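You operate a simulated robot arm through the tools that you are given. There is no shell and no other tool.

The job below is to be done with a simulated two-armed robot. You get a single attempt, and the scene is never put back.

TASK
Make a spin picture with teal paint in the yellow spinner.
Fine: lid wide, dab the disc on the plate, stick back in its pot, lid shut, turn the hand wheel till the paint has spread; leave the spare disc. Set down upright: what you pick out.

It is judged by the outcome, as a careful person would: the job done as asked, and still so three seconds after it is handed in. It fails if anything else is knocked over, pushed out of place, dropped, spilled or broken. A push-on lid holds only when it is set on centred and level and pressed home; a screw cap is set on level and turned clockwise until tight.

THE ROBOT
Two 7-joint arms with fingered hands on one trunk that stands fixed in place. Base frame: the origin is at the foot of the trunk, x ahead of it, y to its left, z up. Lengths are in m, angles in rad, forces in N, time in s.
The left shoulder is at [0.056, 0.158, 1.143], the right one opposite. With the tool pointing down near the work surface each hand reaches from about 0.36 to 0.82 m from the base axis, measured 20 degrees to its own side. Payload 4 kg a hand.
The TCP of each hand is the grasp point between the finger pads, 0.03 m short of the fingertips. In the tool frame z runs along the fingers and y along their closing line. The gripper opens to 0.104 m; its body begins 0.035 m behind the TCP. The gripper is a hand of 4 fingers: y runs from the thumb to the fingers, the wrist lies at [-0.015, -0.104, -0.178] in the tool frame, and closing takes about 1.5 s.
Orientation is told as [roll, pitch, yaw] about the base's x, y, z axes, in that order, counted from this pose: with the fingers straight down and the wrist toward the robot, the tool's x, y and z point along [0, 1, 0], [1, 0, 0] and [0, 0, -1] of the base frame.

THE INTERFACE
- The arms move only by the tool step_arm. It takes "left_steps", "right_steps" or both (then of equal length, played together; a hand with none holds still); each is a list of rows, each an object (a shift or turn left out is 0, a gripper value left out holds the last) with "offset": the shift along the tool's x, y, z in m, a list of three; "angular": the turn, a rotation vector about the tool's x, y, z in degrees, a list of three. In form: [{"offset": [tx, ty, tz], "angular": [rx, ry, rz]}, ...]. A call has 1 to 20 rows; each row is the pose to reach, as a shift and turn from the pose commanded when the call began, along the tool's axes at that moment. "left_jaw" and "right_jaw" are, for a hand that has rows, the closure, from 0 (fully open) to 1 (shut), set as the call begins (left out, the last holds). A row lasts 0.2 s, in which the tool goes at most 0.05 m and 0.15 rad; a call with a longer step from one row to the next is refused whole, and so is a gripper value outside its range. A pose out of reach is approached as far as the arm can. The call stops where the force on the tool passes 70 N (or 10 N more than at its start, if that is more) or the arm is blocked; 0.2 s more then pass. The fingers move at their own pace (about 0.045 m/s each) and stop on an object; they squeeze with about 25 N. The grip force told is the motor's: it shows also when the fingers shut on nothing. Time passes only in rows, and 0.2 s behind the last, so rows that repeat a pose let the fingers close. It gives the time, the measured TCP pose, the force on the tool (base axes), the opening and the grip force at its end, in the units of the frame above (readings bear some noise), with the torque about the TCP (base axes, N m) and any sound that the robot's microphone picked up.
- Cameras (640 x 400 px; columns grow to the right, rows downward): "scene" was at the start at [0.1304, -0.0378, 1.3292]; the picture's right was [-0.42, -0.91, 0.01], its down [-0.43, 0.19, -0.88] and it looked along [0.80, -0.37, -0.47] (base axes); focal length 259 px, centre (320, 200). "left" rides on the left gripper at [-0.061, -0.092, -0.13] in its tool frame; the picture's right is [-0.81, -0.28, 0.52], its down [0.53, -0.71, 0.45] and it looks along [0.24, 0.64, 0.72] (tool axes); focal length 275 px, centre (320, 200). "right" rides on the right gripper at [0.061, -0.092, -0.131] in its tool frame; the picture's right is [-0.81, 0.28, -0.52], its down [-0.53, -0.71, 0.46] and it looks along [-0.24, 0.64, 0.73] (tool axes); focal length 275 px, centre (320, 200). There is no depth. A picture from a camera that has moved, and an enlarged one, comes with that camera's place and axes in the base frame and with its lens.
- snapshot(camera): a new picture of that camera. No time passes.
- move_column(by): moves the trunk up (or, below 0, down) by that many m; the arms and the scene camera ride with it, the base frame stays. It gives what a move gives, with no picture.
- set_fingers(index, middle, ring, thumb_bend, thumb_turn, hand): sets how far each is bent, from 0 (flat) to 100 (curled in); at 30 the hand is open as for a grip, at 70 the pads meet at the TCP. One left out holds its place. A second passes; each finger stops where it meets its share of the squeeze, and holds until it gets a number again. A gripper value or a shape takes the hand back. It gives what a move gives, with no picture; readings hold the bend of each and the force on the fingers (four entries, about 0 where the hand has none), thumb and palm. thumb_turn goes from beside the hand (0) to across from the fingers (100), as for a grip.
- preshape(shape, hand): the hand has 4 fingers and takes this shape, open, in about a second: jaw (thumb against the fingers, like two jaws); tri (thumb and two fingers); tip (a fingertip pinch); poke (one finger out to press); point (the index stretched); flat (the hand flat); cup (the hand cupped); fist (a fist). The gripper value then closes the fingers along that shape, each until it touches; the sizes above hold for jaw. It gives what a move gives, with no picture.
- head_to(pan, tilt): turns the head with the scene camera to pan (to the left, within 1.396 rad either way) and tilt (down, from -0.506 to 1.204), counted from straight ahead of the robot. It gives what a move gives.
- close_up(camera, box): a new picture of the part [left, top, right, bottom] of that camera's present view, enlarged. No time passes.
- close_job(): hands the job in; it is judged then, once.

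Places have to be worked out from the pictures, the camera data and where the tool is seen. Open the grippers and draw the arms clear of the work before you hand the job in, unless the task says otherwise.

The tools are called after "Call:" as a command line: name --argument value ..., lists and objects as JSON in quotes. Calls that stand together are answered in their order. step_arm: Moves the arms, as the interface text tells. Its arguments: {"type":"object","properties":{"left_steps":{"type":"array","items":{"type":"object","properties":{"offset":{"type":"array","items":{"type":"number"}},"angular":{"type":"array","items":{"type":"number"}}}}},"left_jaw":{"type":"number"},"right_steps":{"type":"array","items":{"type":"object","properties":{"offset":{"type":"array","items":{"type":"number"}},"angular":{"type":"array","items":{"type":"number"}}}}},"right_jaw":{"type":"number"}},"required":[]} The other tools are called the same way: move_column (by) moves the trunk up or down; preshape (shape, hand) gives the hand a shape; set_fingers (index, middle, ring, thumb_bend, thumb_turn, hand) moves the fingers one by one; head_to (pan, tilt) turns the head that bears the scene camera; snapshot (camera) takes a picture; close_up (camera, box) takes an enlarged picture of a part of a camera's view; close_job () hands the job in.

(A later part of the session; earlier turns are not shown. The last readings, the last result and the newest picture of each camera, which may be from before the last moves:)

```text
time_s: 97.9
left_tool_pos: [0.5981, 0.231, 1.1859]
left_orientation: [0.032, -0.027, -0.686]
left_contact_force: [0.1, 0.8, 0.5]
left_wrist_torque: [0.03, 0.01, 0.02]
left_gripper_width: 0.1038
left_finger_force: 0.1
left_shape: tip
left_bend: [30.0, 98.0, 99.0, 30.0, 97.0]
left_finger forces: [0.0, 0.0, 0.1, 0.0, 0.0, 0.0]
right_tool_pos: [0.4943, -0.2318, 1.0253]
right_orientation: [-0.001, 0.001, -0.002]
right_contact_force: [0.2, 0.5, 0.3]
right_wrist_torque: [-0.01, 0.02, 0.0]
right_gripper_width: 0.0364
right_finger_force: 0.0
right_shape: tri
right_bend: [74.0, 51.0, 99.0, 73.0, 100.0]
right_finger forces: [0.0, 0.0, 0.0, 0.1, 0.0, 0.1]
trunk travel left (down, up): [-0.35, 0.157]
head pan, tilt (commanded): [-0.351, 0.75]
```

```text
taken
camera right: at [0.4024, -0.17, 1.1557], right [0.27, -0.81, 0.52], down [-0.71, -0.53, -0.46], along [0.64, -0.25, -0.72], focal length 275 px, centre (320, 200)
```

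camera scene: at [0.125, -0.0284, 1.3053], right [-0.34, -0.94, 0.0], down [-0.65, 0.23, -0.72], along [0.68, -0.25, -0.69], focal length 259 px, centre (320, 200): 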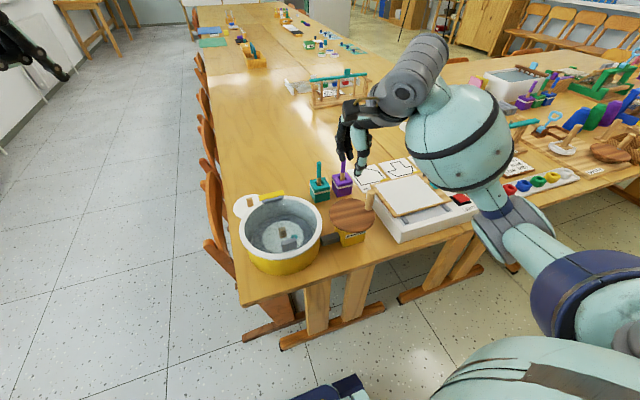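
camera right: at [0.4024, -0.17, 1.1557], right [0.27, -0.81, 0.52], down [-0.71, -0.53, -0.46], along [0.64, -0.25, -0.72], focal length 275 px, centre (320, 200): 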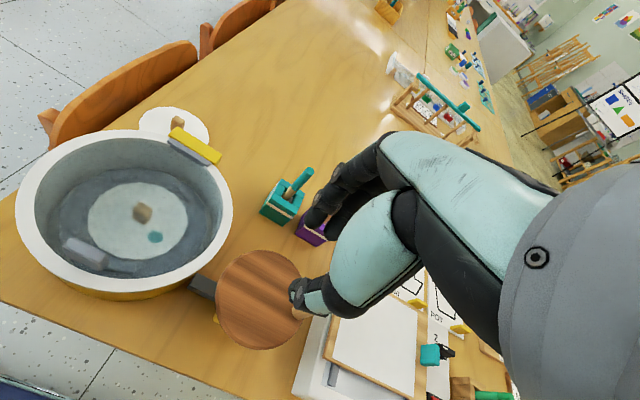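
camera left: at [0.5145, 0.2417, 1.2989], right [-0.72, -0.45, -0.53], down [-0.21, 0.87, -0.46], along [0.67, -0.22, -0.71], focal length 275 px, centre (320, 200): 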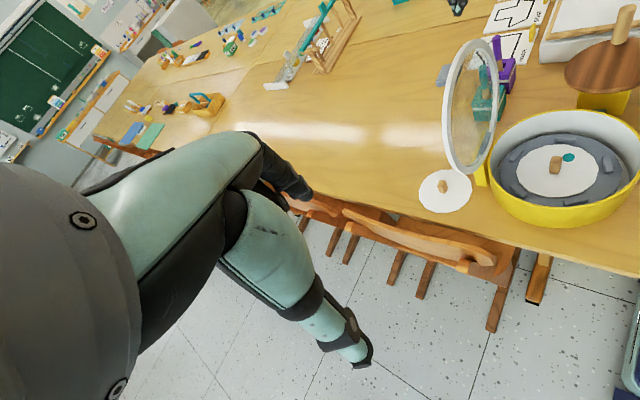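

The hand is upright again and the lid looks shut. Now I locate the wheel and its knob from the scene and left cameras.

Call:
close_up --camera "scene" --box '[310, 170, 400, 260]'

Call:
close_up --camera "left" --box '[520, 0, 640, 120]'

Call:
close_up --camera "scene" --box '[225, 175, 335, 285]'

```text
4.44 times, centred on (355, 215) of scene
camera zoom: at [0.125, -0.0284, 1.3053], right [-0.34, -0.94, 0.0], down [-0.65, 0.23, -0.72], along [0.68, -0.25, -0.69], focal length 1151 px, centre (164, 133)
```

zoom: 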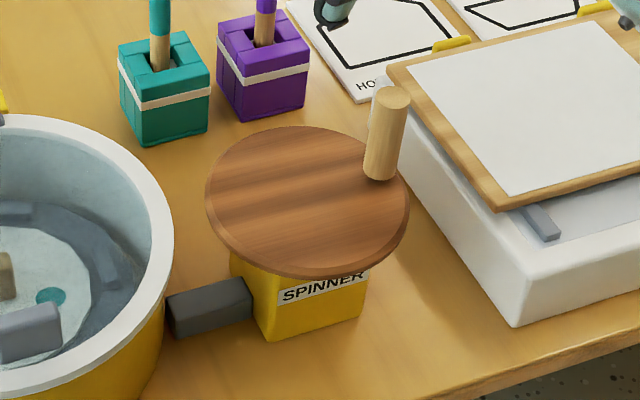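

```text
3.33 times, centred on (580, 60) of left
camera zoom: at [0.4834, 0.2412, 1.3114], right [-0.7, -0.45, -0.55], down [-0.2, 0.87, -0.46], along [0.68, -0.21, -0.7], focal length 918 px, centre (-547, 667)
```

zoom: 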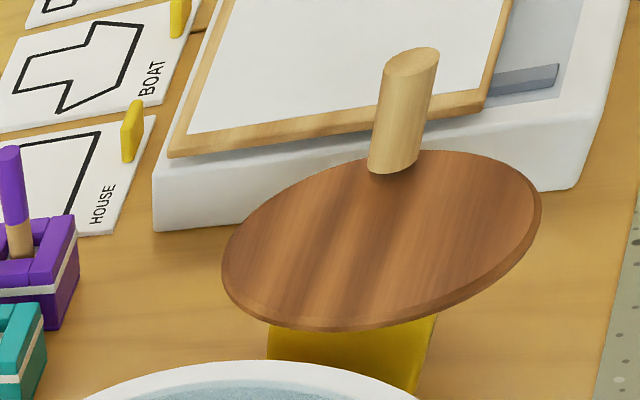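

```text
3.64 times, centred on (280, 230) of scene
camera zoom: at [0.125, -0.0284, 1.3053], right [-0.34, -0.94, 0.0], down [-0.65, 0.23, -0.72], along [0.68, -0.25, -0.69], focal length 942 px, centre (466, 91)
```

zoom: 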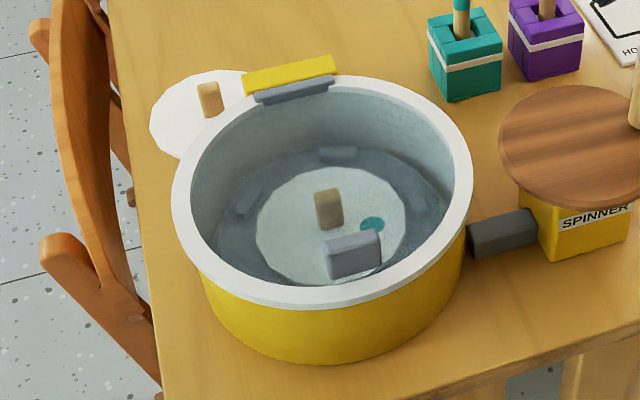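

The lid sits flush. Triangulation gives the wheel centre ≈(0.514,-0.258), knob axis ≈(0.518,-0.305) from z 0.83 to 0.889, crank radius ≈0.0475. I open the right hand and bring it over the knob.

Call:
step_arm --right_steps '[{"offset": [-0.018, 0.006, 0.0]}, {"offset": [-0.037, 0.012, 0.0]}, {"offset": [-0.055, 0.018, 0.01]}, {"offset": [-0.0732, 0.0242, 0.025]}, {"offset": [-0.0732, 0.0242, 0.05]}, {"offset": [-0.0732, 0.0242, 0.075]}, {"offset": [-0.0732, 0.0242, 0.08]}, {"offset": [-0.0732, 0.0242, 0.08]}]' --right_jaw 0.0

Call:
close_up --camera "scene" --box '[300, 130, 420, 250]'

Call:
close_up --camera "right" --box '[180, 180, 380, 400]'

Call:
close_up --camera "left" --box '[500, 0, 640, 140]'

```text
time_s: 99.7
left_tool_pos: [0.598, 0.232, 1.185]
left_orientation: [0.03, -0.03, -0.686]
left_contact_force: [-0.1, -0.2, -0.5]
left_wrist_torque: [-0.01, -0.02, 0.0]
left_gripper_width: 0.1042
left_finger_force: 0.0
left_shape: tip
left_bend: [30.0, 98.0, 99.0, 30.0, 97.0]
left_finger forces: [0.0, 0.0, 0.1, 0.0, 0.0, 0.1]
right_tool_pos: [0.5186, -0.3035, 0.9454]
right_orientation: [-0.002, -0.001, 0.0]
right_contact_force: [0.0, 0.3, -0.7]
right_wrist_torque: [0.01, 0.03, 0.0]
right_gripper_width: 0.1038
right_finger_force: 0.0
right_shape: tri
right_bend: [30.0, 30.0, 99.0, 30.0, 98.0]
right_finger forces: [0.1, 0.0, 0.0, 0.1, 0.0, 0.0]
trunk travel left (down, up): [-0.35, 0.157]
head pan, tilt (commanded): [-0.351, 0.75]
```

```text
3.33 times, centred on (360, 190) of scene
camera zoom: at [0.1248, -0.028, 1.3054], right [-0.34, -0.94, 0.0], down [-0.65, 0.23, -0.72], along [0.68, -0.25, -0.69], focal length 863 px, centre (187, 233)
```

zoom: 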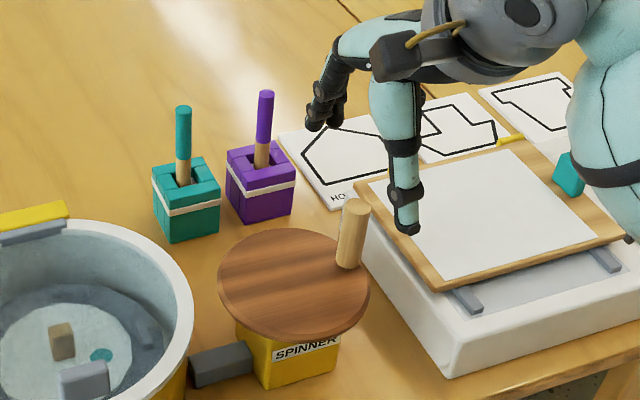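

```text
1.82 times, centred on (280, 290) of right
camera zoom: at [0.4259, -0.2424, 1.0758], right [0.27, -0.81, 0.52], down [-0.71, -0.53, -0.46], along [0.65, -0.25, -0.72], focal length 500 px, centre (393, 36)
```

zoom: 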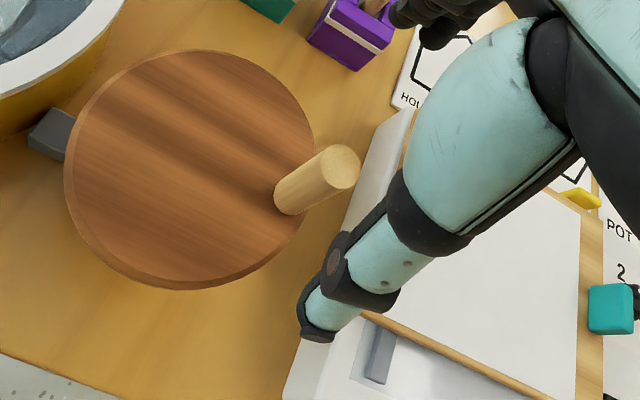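

```text
2.86 times, centred on (570, 70) of left
camera zoom: at [0.4832, 0.2415, 1.3114], right [-0.7, -0.45, -0.55], down [-0.19, 0.87, -0.46], along [0.68, -0.22, -0.7], focal length 786 px, centre (-394, 571)
```

zoom: 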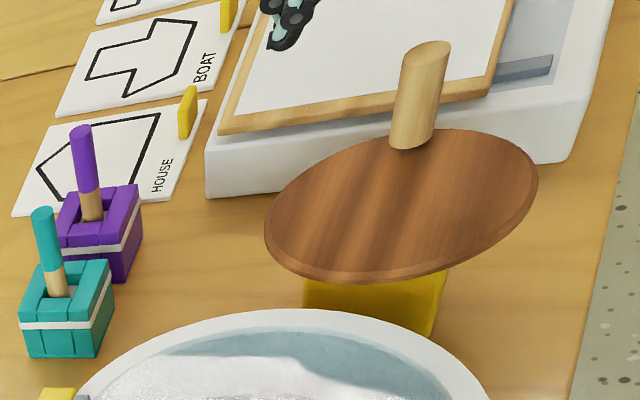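

The knob's projection matches, directly under the TCP. I lower so the fingers straddle the knob and close on it.

Call:
step_arm --right_steps '[{"offset": [-0.001, 0, 0.02]}, {"offset": [-0.001, 0, 0.04]}, {"offset": [-0.001, 0, 0.06]}, {"offset": [-0.001, 0, 0.066]}, {"offset": [-0.001, 0, 0.066]}]'

Call:
step_arm --right_steps '[{"offset": [0, 0, 0]}, {"offset": [0, 0, 0]}, {"offset": [0, 0, 0]}, {"offset": [0, 0, 0]}, {"offset": [0, 0, 0]}, {"offset": [0, 0, 0]}, {"offset": [0, 0, 0]}, {"offset": [0, 0, 0]}]' --right_jaw 1.0

Call:
close_up --camera "scene" --box '[300, 130, 420, 250]'

Call:
close_up --camera "right" --box '[180, 180, 380, 400]'

```text
time_s: 100.9
left_tool_pos: [0.5984, 0.2315, 1.1857]
left_orientation: [0.031, -0.031, -0.685]
left_contact_force: [0.0, -0.3, -0.3]
left_wrist_torque: [-0.02, -0.01, 0.0]
left_gripper_width: 0.1038
left_finger_force: 0.0
left_shape: tip
left_bend: [30.0, 98.0, 99.0, 30.0, 97.0]
left_finger forces: [0.0, 0.0, 0.0, 0.0, 0.0, 0.0]
right_tool_pos: [0.5173, -0.3044, 0.8772]
right_orientation: [-0.003, -0.002, -0.001]
right_contact_force: [0.5, 0.0, 0.0]
right_wrist_torque: [0.0, 0.0, -0.06]
right_gripper_width: 0.1039
right_finger_force: 0.1
right_shape: tri
right_bend: [30.0, 30.0, 99.0, 30.0, 98.0]
right_finger forces: [0.0, 0.0, 0.0, 0.0, 0.0, 0.0]
trunk travel left (down, up): [-0.35, 0.157]
head pan, tilt (commanded): [-0.351, 0.75]
```

```text
time_s: 102.7
left_tool_pos: [0.5977, 0.2322, 1.1865]
left_orientation: [0.031, -0.029, -0.685]
left_contact_force: [-0.7, 0.0, 0.1]
left_wrist_torque: [0.03, -0.02, 0.0]
left_gripper_width: 0.104
left_finger_force: 0.0
left_shape: tip
left_bend: [30.0, 98.0, 99.0, 30.0, 97.0]
left_finger forces: [0.0, 0.0, 0.0, 0.1, 0.0, 0.0]
right_tool_pos: [0.5178, -0.3045, 0.8787]
right_orientation: [0.001, -0.002, 0.0]
right_contact_force: [-0.2, 0.7, -1.2]
right_wrist_torque: [0.04, -0.01, 0.0]
right_gripper_width: 0.0109
right_finger_force: 24.8
right_shape: tri
right_bend: [72.0, 66.0, 100.0, 74.0, 100.0]
right_finger forces: [10.8, 11.0, 0.0, 0.1, 21.8, 0.0]
trunk travel left (down, up): [-0.35, 0.157]
head pan, tilt (commanded): [-0.351, 0.75]
```

```text
3.33 times, centred on (360, 190) of scene
camera zoom: at [0.1249, -0.0281, 1.3054], right [-0.34, -0.94, 0.0], down [-0.65, 0.23, -0.72], along [0.68, -0.25, -0.69], focal length 863 px, centre (187, 233)
```

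zoom: 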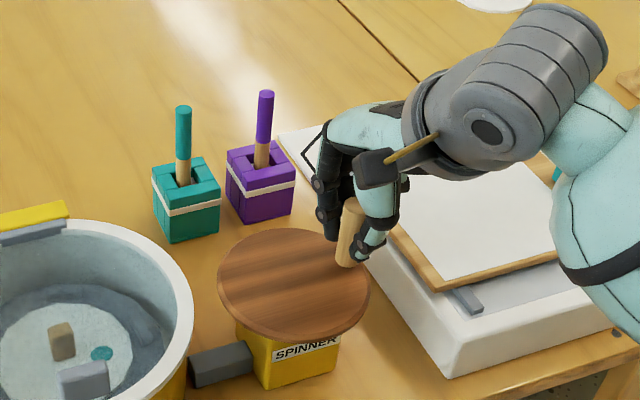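

```text
1.82 times, centred on (280, 290) of right
camera zoom: at [0.4253, -0.2433, 1.0089], right [0.27, -0.81, 0.52], down [-0.71, -0.53, -0.46], along [0.65, -0.24, -0.72], focal length 500 px, centre (393, 36)
```

zoom: 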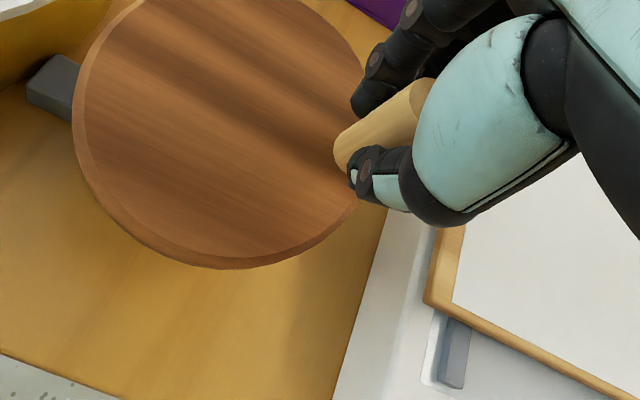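

The knob is gripped. I test-turn the wheel counter-clockwise by 40° along the estimated circle and check forces.

Call:
step_arm --right_steps '[{"offset": [0.0014, 0.0081, 0]}, {"offset": [0.0042, 0.0158, 0]}, {"offset": [0.0083, 0.0229, 0]}, {"offset": [0.0136, 0.0291, 0]}, {"offset": [0.0136, 0.0291, 0]}]'

Call:
close_up --camera "scene" --box '[230, 130, 420, 280]'

Call:
close_up --camera "left" --box '[450, 0, 640, 220]'

```text
time_s: 103.9
left_tool_pos: [0.5993, 0.2295, 1.1848]
left_orientation: [0.031, -0.027, -0.685]
left_contact_force: [-0.5, 0.1, -0.1]
left_wrist_torque: [0.01, 0.03, 0.0]
left_gripper_width: 0.1041
left_finger_force: 0.0
left_shape: tip
left_bend: [30.0, 98.0, 99.0, 30.0, 97.0]
left_finger forces: [0.1, 0.1, 0.1, 0.1, 0.1, 0.0]
right_tool_pos: [0.548, -0.2915, 0.8791]
right_orientation: [0.0, 0.001, 0.002]
right_contact_force: [-1.8, 2.6, -9.7]
right_wrist_torque: [0.03, 0.01, 0.02]
right_gripper_width: 0.0112
right_finger_force: 25.5
right_shape: tri
right_bend: [72.0, 66.0, 100.0, 74.0, 100.0]
right_finger forces: [10.6, 9.8, 0.0, 0.1, 21.9, 0.0]
trunk travel left (down, up): [-0.35, 0.157]
head pan, tilt (commanded): [-0.351, 0.75]
```

```text
2.67 times, centred on (325, 205) of scene
camera zoom: at [0.1255, -0.0285, 1.3053], right [-0.34, -0.94, 0.0], down [-0.65, 0.23, -0.72], along [0.68, -0.25, -0.69], focal length 691 px, centre (307, 187)
```

zoom: 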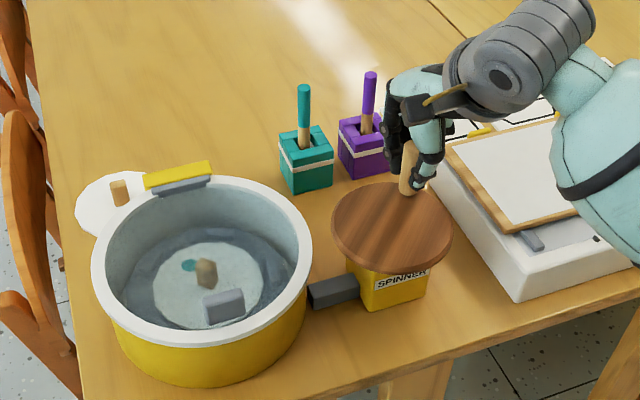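

```text
1.82 times, centred on (545, 110) of left
camera zoom: at [0.4839, 0.2409, 1.3112], right [-0.7, -0.45, -0.55], down [-0.2, 0.87, -0.46], along [0.68, -0.21, -0.7], focal length 500 px, centre (-89, 364)
```

zoom: 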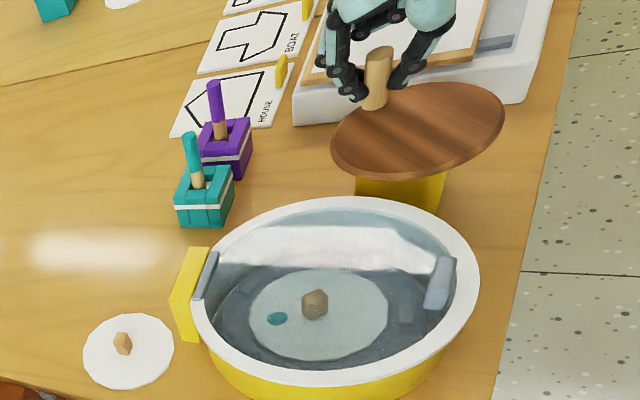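

The plate turns along with the wheel (the dab has moved round by a good half-turn), forces small. I now crank one full turn.

Call:
step_arm --right_steps '[{"offset": [0.0164, 0.0107, 0]}, {"offset": [0.0357, 0.0137, 0]}, {"offset": [0.0545, 0.0087, 0]}, {"offset": [0.0697, -0.0036, 0]}, {"offset": [0.0786, -0.021, 0]}, {"offset": [0.0796, -0.0406, 0]}, {"offset": [0.0726, -0.0588, 0]}, {"offset": [0.0588, -0.0726, 0]}, {"offset": [0.0406, -0.0796, 0]}, {"offset": [0.021, -0.0786, 0]}, {"offset": [0.0036, -0.0697, 0]}, {"offset": [-0.0087, -0.0545, 0]}, {"offset": [-0.0137, -0.0357, 0]}, {"offset": [-0.0107, -0.0164, 0]}, {"offset": [0, 0, 0]}]'

Call:
close_up --camera "scene" --box '[230, 130, 420, 280]'

Call:
close_up --camera "left" --box '[450, 0, 640, 220]'

```text
time_s: 107.1
left_tool_pos: [0.5987, 0.2332, 1.1855]
left_orientation: [0.031, -0.031, -0.686]
left_contact_force: [-0.1, -0.5, 0.0]
left_wrist_torque: [-0.02, 0.01, 0.0]
left_gripper_width: 0.1039
left_finger_force: 0.0
left_shape: tip
left_bend: [30.0, 98.0, 99.0, 30.0, 97.0]
left_finger forces: [0.0, 0.1, 0.1, 0.0, 0.1, 0.1]
right_tool_pos: [0.549, -0.2893, 0.8793]
right_orientation: [0.0, -0.002, -0.001]
right_contact_force: [-2.8, 3.1, 1.5]
right_wrist_torque: [0.07, 0.03, -0.01]
right_gripper_width: 0.0104
right_finger_force: 25.5
right_shape: tri
right_bend: [72.0, 65.0, 100.0, 74.0, 100.0]
right_finger forces: [12.9, 12.3, 0.0, 0.0, 24.6, 0.1]
trunk travel left (down, up): [-0.35, 0.157]
head pan, tilt (commanded): [-0.351, 0.75]
```

```text
2.67 times, centred on (325, 205) of scene
camera zoom: at [0.1249, -0.0269, 1.3054], right [-0.34, -0.94, 0.01], down [-0.65, 0.23, -0.72], along [0.68, -0.25, -0.69], focal length 691 px, centre (307, 187)
```

zoom: 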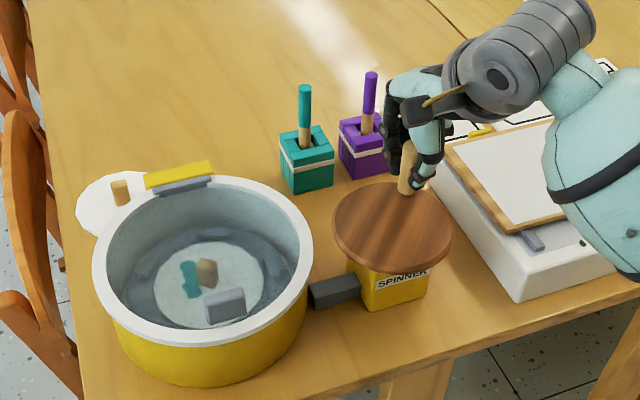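

```text
1.82 times, centred on (545, 110) of left
camera zoom: at [0.4834, 0.2426, 1.3111], right [-0.7, -0.45, -0.55], down [-0.2, 0.87, -0.46], along [0.68, -0.22, -0.7], focal length 500 px, centre (-89, 364)
```

zoom: 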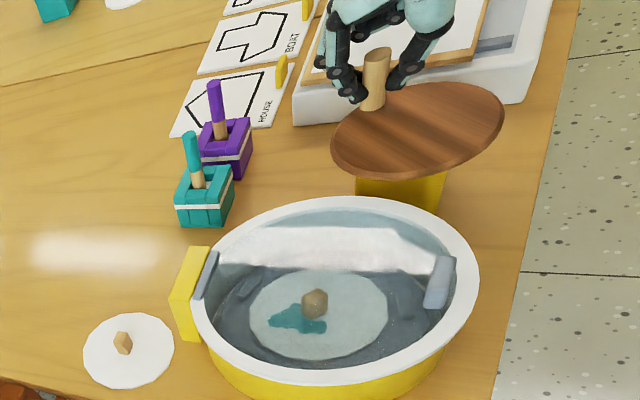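

The paint is spreading over the disc. I crank two more turns, a bit faster.

Call:
step_arm --right_steps '[{"offset": [0.0258, 0.0132, 0]}, {"offset": [0.0545, 0.0087, 0]}, {"offset": [0.0751, -0.0119, 0]}, {"offset": [0.0796, -0.0406, 0]}, {"offset": [0.0664, -0.0664, 0]}, {"offset": [0.0406, -0.0796, 0]}, {"offset": [0.0119, -0.0751, 0]}, {"offset": [-0.0087, -0.0545, 0]}, {"offset": [-0.0132, -0.0258, 0]}, {"offset": [0, 0, 0]}, {"offset": [0.0258, 0.0132, 0]}, {"offset": [0.0545, 0.0087, 0]}, {"offset": [0.0751, -0.0119, 0]}, {"offset": [0.0796, -0.0406, 0]}, {"offset": [0.0664, -0.0664, 0]}, {"offset": [0.0406, -0.0796, 0]}, {"offset": [0.0119, -0.0751, 0]}, {"offset": [-0.0087, -0.0545, 0]}, {"offset": [-0.0132, -0.0258, 0]}, {"offset": [0, 0, 0]}]'

Call:
close_up --camera "scene" --box '[230, 130, 420, 280]'

Call:
close_up --camera "left" --box '[450, 0, 640, 220]'

```text
time_s: 111.3
left_tool_pos: [0.5994, 0.2314, 1.1837]
left_orientation: [0.031, -0.03, -0.686]
left_contact_force: [0.5, -0.3, -0.1]
left_wrist_torque: [-0.04, 0.03, 0.02]
left_gripper_width: 0.1038
left_finger_force: 0.0
left_shape: tip
left_bend: [30.0, 98.0, 99.0, 30.0, 97.0]
left_finger forces: [0.0, 0.0, 0.0, 0.0, 0.0, 0.0]
right_tool_pos: [0.5468, -0.2902, 0.8787]
right_orientation: [-0.001, 0.0, 0.0]
right_contact_force: [2.5, -2.3, -3.4]
right_wrist_torque: [-0.02, -0.08, -0.02]
right_gripper_width: 0.0106
right_finger_force: 24.8
right_shape: tri
right_bend: [72.0, 65.0, 100.0, 75.0, 100.0]
right_finger forces: [14.0, 17.5, 0.0, 0.0, 21.3, 0.0]
trunk travel left (down, up): [-0.35, 0.157]
head pan, tilt (commanded): [-0.351, 0.75]
```

```text
2.67 times, centred on (325, 205) of scene
camera zoom: at [0.1266, -0.0276, 1.3052], right [-0.34, -0.94, 0.01], down [-0.65, 0.23, -0.72], along [0.68, -0.25, -0.69], focal length 691 px, centre (307, 187)
```

zoom: 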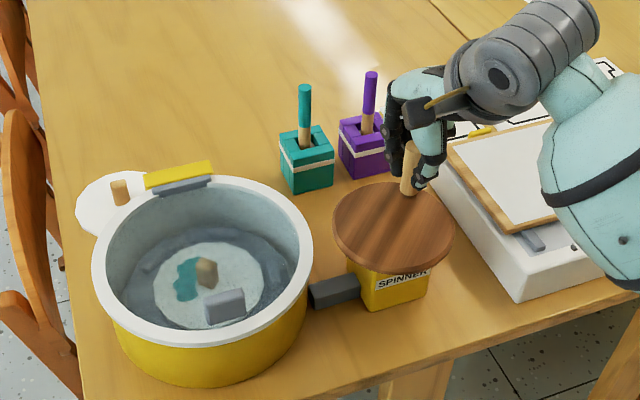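

```text
1.82 times, centred on (545, 110) of left
camera zoom: at [0.485, 0.2419, 1.3106], right [-0.7, -0.45, -0.55], down [-0.2, 0.87, -0.46], along [0.68, -0.22, -0.7], focal length 500 px, centre (-89, 364)
```

zoom: 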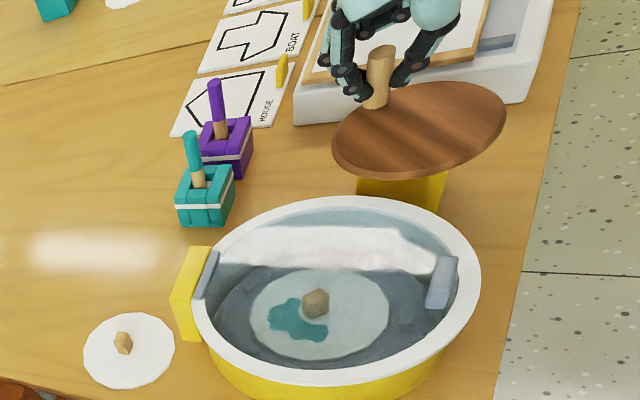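

The blot is growing with more turns. I crank two more turns, a little faster still.

Call:
step_arm --right_steps '[{"offset": [0.0291, 0.0136, 0]}, {"offset": [0.0602, 0.0053, 0]}, {"offset": [0.0786, -0.021, 0]}, {"offset": [0.0758, -0.0531, 0]}, {"offset": [0.0531, -0.0758, 0]}, {"offset": [0.021, -0.0786, 0]}, {"offset": [-0.0053, -0.0602, 0]}, {"offset": [-0.0136, -0.0291, 0]}, {"offset": [0, 0, 0]}, {"offset": [0.0291, 0.0136, 0]}, {"offset": [0.0602, 0.0053, 0]}, {"offset": [0.0786, -0.021, 0]}, {"offset": [0.0758, -0.0531, 0]}, {"offset": [0.0531, -0.0758, 0]}, {"offset": [0.021, -0.0786, 0]}, {"offset": [-0.0053, -0.0602, 0]}, {"offset": [-0.0136, -0.0291, 0]}, {"offset": [0, 0, 0]}]'

Call:
close_up --camera "scene" --box '[230, 130, 420, 280]'

Call:
close_up --camera "left" --box '[450, 0, 640, 220]'

```text
time_s: 115.1
left_tool_pos: [0.5975, 0.2336, 1.1859]
left_orientation: [0.032, -0.028, -0.685]
left_contact_force: [0.2, 0.4, -0.7]
left_wrist_torque: [0.0, 0.02, 0.02]
left_gripper_width: 0.1037
left_finger_force: 0.1
left_shape: tip
left_bend: [30.0, 98.0, 99.0, 30.0, 97.0]
left_finger forces: [0.1, 0.1, 0.0, 0.1, 0.0, 0.0]
right_tool_pos: [0.5488, -0.2946, 0.88]
right_orientation: [-0.001, 0.003, 0.002]
right_contact_force: [-7.7, 8.5, -2.3]
right_wrist_torque: [0.18, 0.17, 0.04]
right_gripper_width: 0.0099
right_finger_force: 25.4
right_shape: tri
right_bend: [71.0, 71.0, 100.0, 75.0, 98.0]
right_finger forces: [13.9, 9.6, 0.1, 0.0, 26.4, 0.0]
trunk travel left (down, up): [-0.35, 0.157]
head pan, tilt (commanded): [-0.351, 0.75]
```

```text
2.67 times, centred on (325, 205) of scene
camera zoom: at [0.1247, -0.026, 1.3054], right [-0.34, -0.94, 0.01], down [-0.65, 0.23, -0.72], along [0.68, -0.25, -0.69], focal length 691 px, centre (307, 187)
```

zoom: 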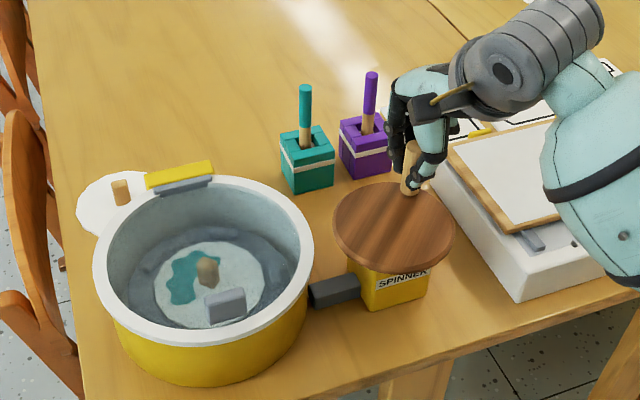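

```text
1.82 times, centred on (545, 110) of left
camera zoom: at [0.4832, 0.2436, 1.311], right [-0.7, -0.45, -0.55], down [-0.2, 0.87, -0.46], along [0.68, -0.22, -0.7], focal length 500 px, centre (-89, 364)
```

zoom: 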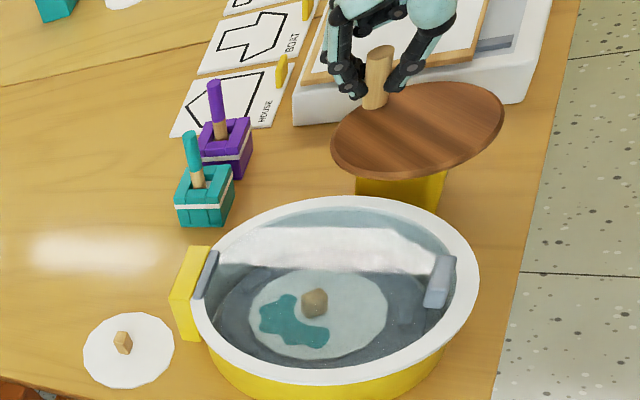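

The paint keeps creeping outward. I continue with two more turns.

Call:
step_arm --right_steps '[{"offset": [0.0291, 0.0136, 0]}, {"offset": [0.0602, 0.0053, 0]}, {"offset": [0.0786, -0.021, 0]}, {"offset": [0.0758, -0.0531, 0]}, {"offset": [0.0531, -0.0758, 0]}, {"offset": [0.021, -0.0786, 0]}, {"offset": [-0.0053, -0.0602, 0]}, {"offset": [-0.0136, -0.0291, 0]}, {"offset": [0, 0, 0]}, {"offset": [0.0291, 0.0136, 0]}, {"offset": [0.0602, 0.0053, 0]}, {"offset": [0.0786, -0.021, 0]}, {"offset": [0.0758, -0.0531, 0]}, {"offset": [0.0531, -0.0758, 0]}, {"offset": [0.021, -0.0786, 0]}, {"offset": [-0.0053, -0.0602, 0]}, {"offset": [-0.0136, -0.0291, 0]}, {"offset": [0, 0, 0]}]'

Call:
close_up --camera "scene" --box '[230, 130, 420, 280]'

Call:
close_up --camera "left" --box '[450, 0, 640, 220]'

```text
time_s: 118.9
left_tool_pos: [0.6004, 0.2323, 1.1841]
left_orientation: [0.031, -0.029, -0.687]
left_contact_force: [-0.3, -0.4, 0.0]
left_wrist_torque: [-0.03, 0.01, 0.0]
left_gripper_width: 0.1038
left_finger_force: 0.1
left_shape: tip
left_bend: [30.0, 98.0, 99.0, 30.0, 97.0]
left_finger forces: [0.0, 0.0, 0.0, 0.0, 0.0, 0.1]
right_tool_pos: [0.5486, -0.2893, 0.8777]
right_orientation: [-0.001, 0.001, 0.001]
right_contact_force: [4.3, -2.9, 0.9]
right_wrist_torque: [-0.08, -0.19, -0.02]
right_gripper_width: 0.011
right_finger_force: 24.8
right_shape: tri
right_bend: [71.0, 67.0, 100.0, 76.0, 99.0]
right_finger forces: [16.5, 21.2, 0.0, 0.0, 21.9, 0.1]
trunk travel left (down, up): [-0.35, 0.157]
head pan, tilt (commanded): [-0.351, 0.75]
```

```text
2.67 times, centred on (325, 205) of scene
camera zoom: at [0.1263, -0.0266, 1.3052], right [-0.34, -0.94, 0.01], down [-0.65, 0.23, -0.72], along [0.68, -0.25, -0.69], focal length 691 px, centre (307, 187)
```

zoom: 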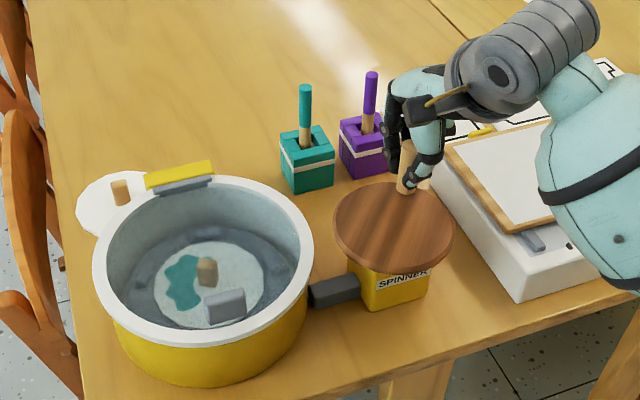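

```text
1.82 times, centred on (545, 110) of left
camera zoom: at [0.4847, 0.243, 1.3105], right [-0.7, -0.45, -0.55], down [-0.2, 0.87, -0.46], along [0.68, -0.22, -0.7], focal length 500 px, centre (-89, 364)
```

zoom: 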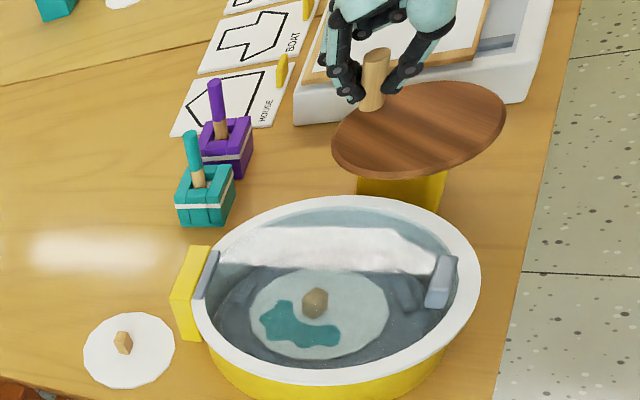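

It is still growing a little. I keep cranking two turns at a time.

Call:
step_arm --right_steps '[{"offset": [0.0291, 0.0136, 0]}, {"offset": [0.0602, 0.0053, 0]}, {"offset": [0.0786, -0.021, 0]}, {"offset": [0.0758, -0.0531, 0]}, {"offset": [0.0531, -0.0758, 0]}, {"offset": [0.021, -0.0786, 0]}, {"offset": [-0.0053, -0.0602, 0]}, {"offset": [-0.0136, -0.0291, 0]}, {"offset": [0, 0, 0]}, {"offset": [0.0291, 0.0136, 0]}, {"offset": [0.0602, 0.0053, 0]}, {"offset": [0.0786, -0.021, 0]}, {"offset": [0.0758, -0.0531, 0]}, {"offset": [0.0531, -0.0758, 0]}, {"offset": [0.021, -0.0786, 0]}, {"offset": [-0.0053, -0.0602, 0]}, {"offset": [-0.0136, -0.0291, 0]}, {"offset": [0, 0, 0]}]'

Call:
step_arm --right_steps '[{"offset": [0.0291, 0.0136, 0]}, {"offset": [0.0602, 0.0053, 0]}, {"offset": [0.0786, -0.021, 0]}, {"offset": [0.0758, -0.0531, 0]}, {"offset": [0.0531, -0.0758, 0]}, {"offset": [0.021, -0.0786, 0]}, {"offset": [-0.0053, -0.0602, 0]}, {"offset": [-0.0136, -0.0291, 0]}, {"offset": [0, 0, 0]}, {"offset": [0.0291, 0.0136, 0]}, {"offset": [0.0602, 0.0053, 0]}, {"offset": [0.0786, -0.021, 0]}, {"offset": [0.0758, -0.0531, 0]}, {"offset": [0.0531, -0.0758, 0]}, {"offset": [0.021, -0.0786, 0]}, {"offset": [-0.0053, -0.0602, 0]}, {"offset": [-0.0136, -0.0291, 0]}, {"offset": [0, 0, 0]}]'

Call:
close_up --camera "scene" --box '[230, 130, 420, 280]'

Call:
close_up --camera "left" --box '[450, 0, 640, 220]'

```text
time_s: 122.7
left_tool_pos: [0.5995, 0.2323, 1.1848]
left_orientation: [0.032, -0.029, -0.684]
left_contact_force: [0.3, -0.1, 1.1]
left_wrist_torque: [-0.03, 0.01, -0.02]
left_gripper_width: 0.1039
left_finger_force: 0.0
left_shape: tip
left_bend: [30.0, 98.0, 99.0, 30.0, 97.0]
left_finger forces: [0.0, 0.0, 0.1, 0.1, 0.0, 0.0]
right_tool_pos: [0.5493, -0.2881, 0.8803]
right_orientation: [0.002, 0.001, 0.001]
right_contact_force: [-4.1, 4.6, -6.2]
right_wrist_torque: [0.05, 0.1, -0.02]
right_gripper_width: 0.0109
right_finger_force: 25.4
right_shape: tri
right_bend: [71.0, 66.0, 100.0, 75.0, 100.0]
right_finger forces: [16.6, 16.9, 0.0, 0.1, 23.0, 0.1]
trunk travel left (down, up): [-0.35, 0.157]
head pan, tilt (commanded): [-0.351, 0.75]
```

```text
time_s: 126.5
left_tool_pos: [0.5979, 0.2331, 1.1865]
left_orientation: [0.032, -0.032, -0.686]
left_contact_force: [0.6, -0.9, -0.1]
left_wrist_torque: [0.0, 0.0, 0.01]
left_gripper_width: 0.1041
left_finger_force: 0.0
left_shape: tip
left_bend: [30.0, 98.0, 99.0, 30.0, 97.0]
left_finger forces: [0.1, 0.0, 0.1, 0.0, 0.0, 0.0]
right_tool_pos: [0.5484, -0.2894, 0.8802]
right_orientation: [-0.001, -0.007, 0.002]
right_contact_force: [-2.8, 2.7, 11.6]
right_wrist_torque: [0.04, 0.04, -0.03]
right_gripper_width: 0.0115
right_finger_force: 24.9
right_shape: tri
right_bend: [72.0, 66.0, 100.0, 75.0, 100.0]
right_finger forces: [17.7, 18.7, 0.0, 0.0, 24.6, 0.0]
trunk travel left (down, up): [-0.35, 0.157]
head pan, tilt (commanded): [-0.351, 0.75]
```

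```text
2.67 times, centred on (325, 205) of scene
camera zoom: at [0.1237, -0.0263, 1.3056], right [-0.34, -0.94, 0.01], down [-0.65, 0.23, -0.72], along [0.68, -0.25, -0.69], focal length 691 px, centre (307, 187)
```

zoom: 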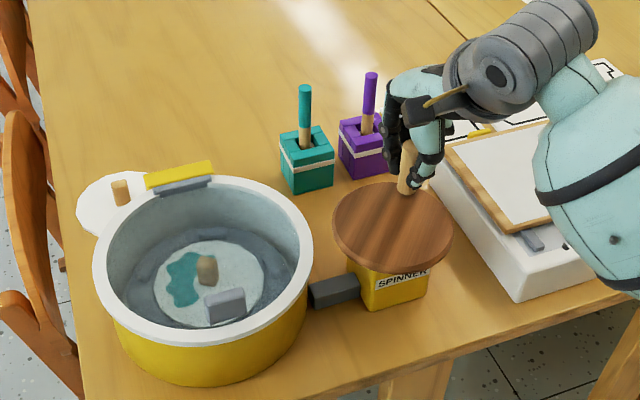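

```text
1.82 times, centred on (545, 110) of left
camera zoom: at [0.4822, 0.2432, 1.3116], right [-0.7, -0.45, -0.55], down [-0.19, 0.87, -0.46], along [0.68, -0.22, -0.7], focal length 500 px, centre (-89, 364)
```

zoom: 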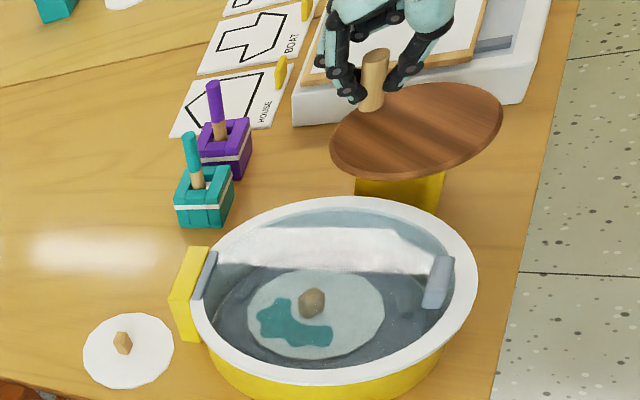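

The blot looks unchanged over the last four turns. I zoom in on the disc to judge the spread.

Call:
close_up --camera "left" --box '[520, 135, 620, 205]'

Call:
close_up --camera "scene" --box '[260, 210, 315, 255]'

```text
5.71 times, centred on (570, 170) of left
camera zoom: at [0.4822, 0.2432, 1.3116], right [-0.7, -0.45, -0.55], down [-0.19, 0.87, -0.46], along [0.68, -0.22, -0.7], focal length 1573 px, centre (-1109, 371)
```

zoom: 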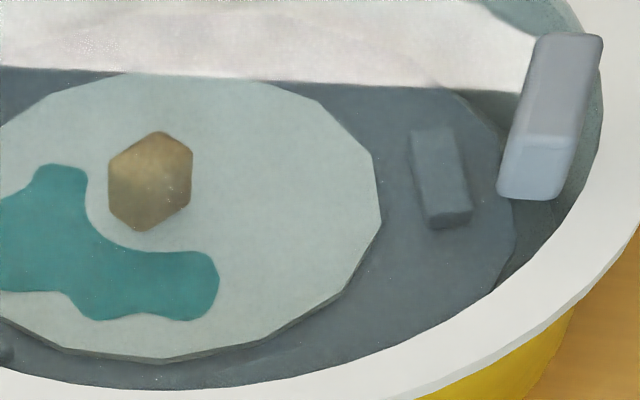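

```text
8.89 times, centred on (288, 232) of scene
camera zoom: at [0.1237, -0.0263, 1.3056], right [-0.34, -0.94, 0.01], down [-0.65, 0.23, -0.72], along [0.68, -0.25, -0.69], focal length 2302 px, centre (609, -89)
```

zoom: 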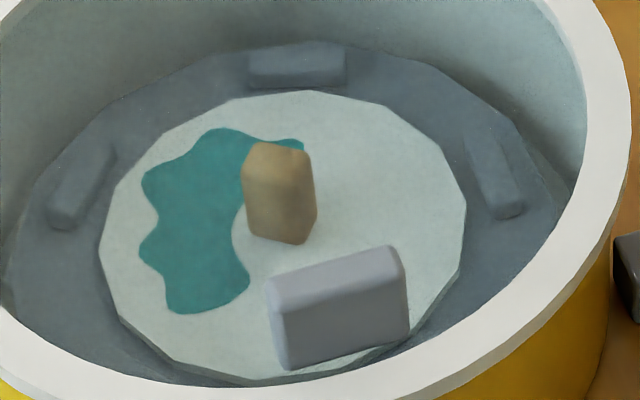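

It forms a broad wavy crescent. I crank two more, faster turns and compare the same enlargements to see whether it has stopped spreading.

Call:
step_arm --right_steps '[{"offset": [0.0332, 0.0138, 0]}, {"offset": [0.0664, 0, 0]}, {"offset": [0.0802, -0.0332, 0]}, {"offset": [0.0664, -0.0664, 0]}, {"offset": [0.0332, -0.0802, 0]}, {"offset": [0, -0.0664, 0]}, {"offset": [-0.0138, -0.0332, 0]}, {"offset": [0, 0, 0]}, {"offset": [0.0332, 0.0138, 0]}, {"offset": [0.0664, 0, 0]}, {"offset": [0.0802, -0.0332, 0]}, {"offset": [0.0664, -0.0664, 0]}, {"offset": [0.0332, -0.0802, 0]}, {"offset": [0, -0.0664, 0]}, {"offset": [-0.0138, -0.0332, 0]}, {"offset": [0, 0, 0]}]'

Call:
close_up --camera "left" --box '[520, 135, 620, 205]'

Call:
close_up --camera "scene" --box '[260, 210, 315, 255]'

```text
time_s: 129.9
left_tool_pos: [0.5982, 0.2327, 1.1848]
left_orientation: [0.03, -0.03, -0.687]
left_contact_force: [0.5, 0.7, -0.6]
left_wrist_torque: [-0.05, -0.01, -0.01]
left_gripper_width: 0.1038
left_finger_force: 0.0
left_shape: tip
left_bend: [30.0, 98.0, 99.0, 30.0, 97.0]
left_finger forces: [0.0, 0.0, 0.0, 0.1, 0.0, 0.0]
right_tool_pos: [0.5521, -0.2876, 0.8784]
right_orientation: [-0.002, 0.002, 0.001]
right_contact_force: [-3.4, 3.3, -0.3]
right_wrist_torque: [0.04, 0.05, 0.01]
right_gripper_width: 0.0116
right_finger_force: 25.3
right_shape: tri
right_bend: [72.0, 65.0, 100.0, 75.0, 100.0]
right_finger forces: [17.9, 18.1, 0.1, 0.0, 22.8, 0.0]
trunk travel left (down, up): [-0.35, 0.157]
head pan, tilt (commanded): [-0.351, 0.75]
```

```text
5.71 times, centred on (570, 170) of left
camera zoom: at [0.4835, 0.2441, 1.3107], right [-0.7, -0.45, -0.55], down [-0.2, 0.87, -0.46], along [0.68, -0.22, -0.7], focal length 1573 px, centre (-1109, 371)
```

zoom: 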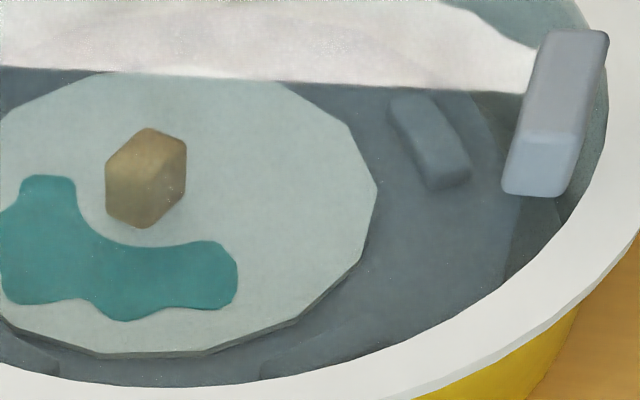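

```text
8.89 times, centred on (288, 232) of scene
camera zoom: at [0.125, -0.0255, 1.3053], right [-0.34, -0.94, 0.01], down [-0.65, 0.23, -0.72], along [0.68, -0.25, -0.69], focal length 2302 px, centre (609, -89)
```

zoom: 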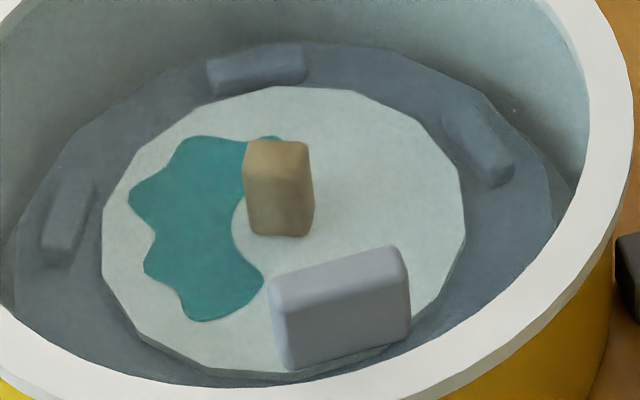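

The blot has the same size and shape as before these turns, so the paint has fully spread. I open the fingers and let go of the knob.

Call:
step_arm --right_steps '[{"offset": [0, 0, 0]}, {"offset": [0, 0, 0]}, {"offset": [0, 0, 0]}, {"offset": [0, 0, 0]}, {"offset": [0, 0, 0]}, {"offset": [0, 0, 0]}, {"offset": [0, 0, 0]}]' --right_jaw 0.0

Call:
step_arm --right_steps '[{"offset": [0, 0, -0.03]}, {"offset": [0, 0, -0.06]}, {"offset": [0, 0, -0.1]}, {"offset": [0, 0, -0.14]}, {"offset": [-0.02, -0.02, -0.18]}, {"offset": [-0.04, -0.04, -0.22]}, {"offset": [-0.07, -0.06, -0.25]}, {"offset": [-0.1, -0.08, -0.28]}, {"offset": [-0.1, -0.08, -0.28]}]'

Call:
snapshot --camera "scene"

Call:
snapshot --camera "left"

Call:
snapshot --camera "right"

```text
time_s: 131.5
left_tool_pos: [0.5977, 0.2313, 1.1854]
left_orientation: [0.032, -0.03, -0.685]
left_contact_force: [0.3, 0.7, -0.6]
left_wrist_torque: [-0.03, 0.02, -0.01]
left_gripper_width: 0.1039
left_finger_force: 0.1
left_shape: tip
left_bend: [30.0, 98.0, 99.0, 30.0, 97.0]
left_finger forces: [0.0, 0.0, 0.1, 0.1, 0.0, 0.0]
right_tool_pos: [0.5511, -0.2891, 0.8808]
right_orientation: [0.0, -0.001, 0.0]
right_contact_force: [-0.6, 0.0, 0.9]
right_wrist_torque: [0.03, 0.02, -0.02]
right_gripper_width: 0.1036
right_finger_force: 0.1
right_shape: tri
right_bend: [30.0, 30.0, 99.0, 30.0, 98.0]
right_finger forces: [0.1, 0.0, 0.0, 0.0, 0.1, 0.0]
trunk travel left (down, up): [-0.35, 0.157]
head pan, tilt (commanded): [-0.351, 0.75]
```

```text
time_s: 133.5
left_tool_pos: [0.5994, 0.2326, 1.1855]
left_orientation: [0.032, -0.028, -0.686]
left_contact_force: [0.2, 0.0, 0.0]
left_wrist_torque: [-0.02, 0.01, -0.02]
left_gripper_width: 0.104
left_finger_force: 0.1
left_shape: tip
left_bend: [30.0, 98.0, 99.0, 30.0, 97.0]
left_finger forces: [0.0, 0.0, 0.0, 0.0, 0.1, 0.0]
right_tool_pos: [0.4665, -0.3928, 1.1557]
right_orientation: [0.0, 0.001, -0.003]
right_contact_force: [-0.3, 0.3, -0.3]
right_wrist_torque: [0.01, 0.01, 0.02]
right_gripper_width: 0.1037
right_finger_force: 0.1
right_shape: tri
right_bend: [30.0, 30.0, 99.0, 30.0, 98.0]
right_finger forces: [0.1, 0.1, 0.1, 0.0, 0.0, 0.0]
trunk travel left (down, up): [-0.35, 0.157]
head pan, tilt (commanded): [-0.351, 0.75]
```

```text
taken
camera scene: at [0.1256, -0.0277, 1.3053], right [-0.34, -0.94, 0.01], down [-0.65, 0.23, -0.72], along [0.68, -0.25, -0.69], focal length 259 px, centre (320, 200)
```

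scene: 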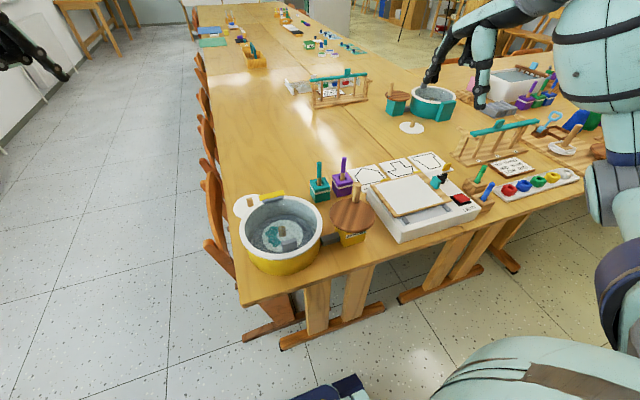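

```text
taken
camera left: at [0.4842, 0.2419, 1.3109], right [-0.7, -0.45, -0.55], down [-0.2, 0.87, -0.46], along [0.68, -0.22, -0.7], focal length 275 px, centre (320, 200)
```

left: 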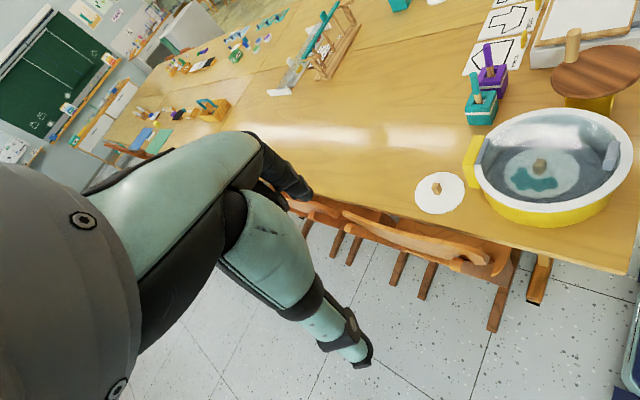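

```text
taken
camera right: at [0.3742, -0.3314, 1.2867], right [0.27, -0.81, 0.52], down [-0.71, -0.53, -0.46], along [0.64, -0.25, -0.72], focal length 275 px, centre (320, 200)
```

right: 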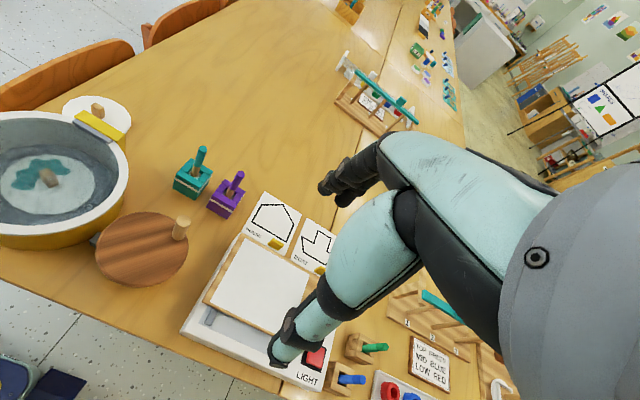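

All looks in place. I make enlarged final checks of the lid, the disc, the pots and the spare disc.

Call:
close_up --camera "scene" --box '[225, 150, 405, 290]'

Call:
close_up --camera "left" --box '[400, 30, 640, 250]'

Call:
close_up --camera "right" --box '[0, 80, 260, 300]'

```text
2.86 times, centred on (315, 220) of scene
camera zoom: at [0.1256, -0.0277, 1.3053], right [-0.34, -0.94, 0.01], down [-0.65, 0.23, -0.72], along [0.68, -0.25, -0.69], focal length 740 px, centre (334, 143)
```

zoom: 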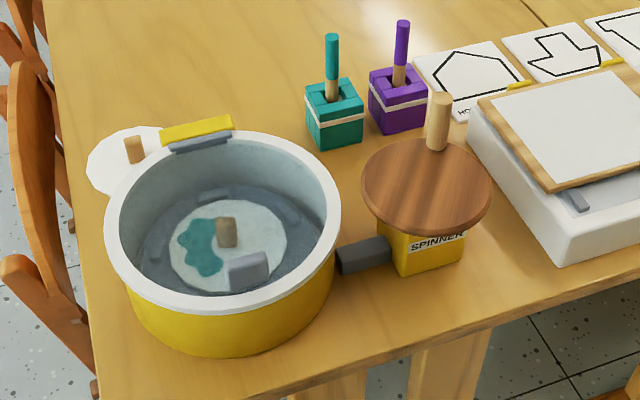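

```text
1.82 times, centred on (520, 140) of left
camera zoom: at [0.4842, 0.2419, 1.3109], right [-0.7, -0.45, -0.55], down [-0.2, 0.87, -0.46], along [0.68, -0.22, -0.7], focal length 500 px, centre (-44, 309)
```

zoom: 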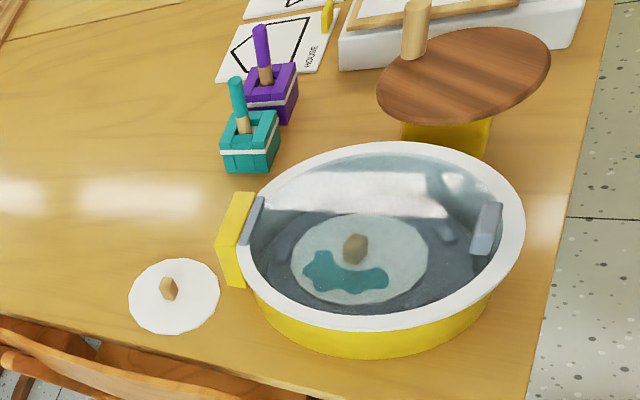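

```text
1.82 times, centred on (130, 190) of right
camera zoom: at [0.3742, -0.3314, 1.2867], right [0.27, -0.81, 0.52], down [-0.71, -0.53, -0.46], along [0.64, -0.25, -0.72], focal length 500 px, centre (666, 218)
```

zoom: 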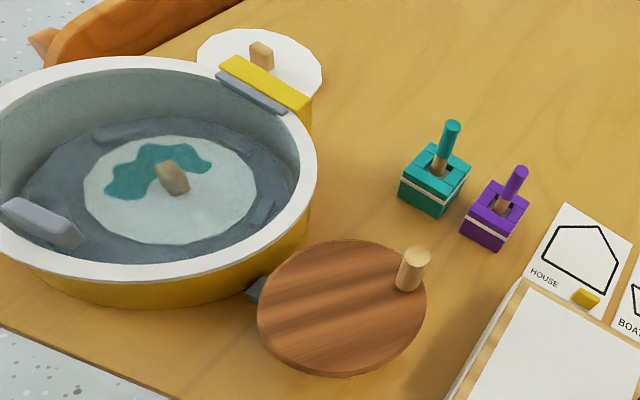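

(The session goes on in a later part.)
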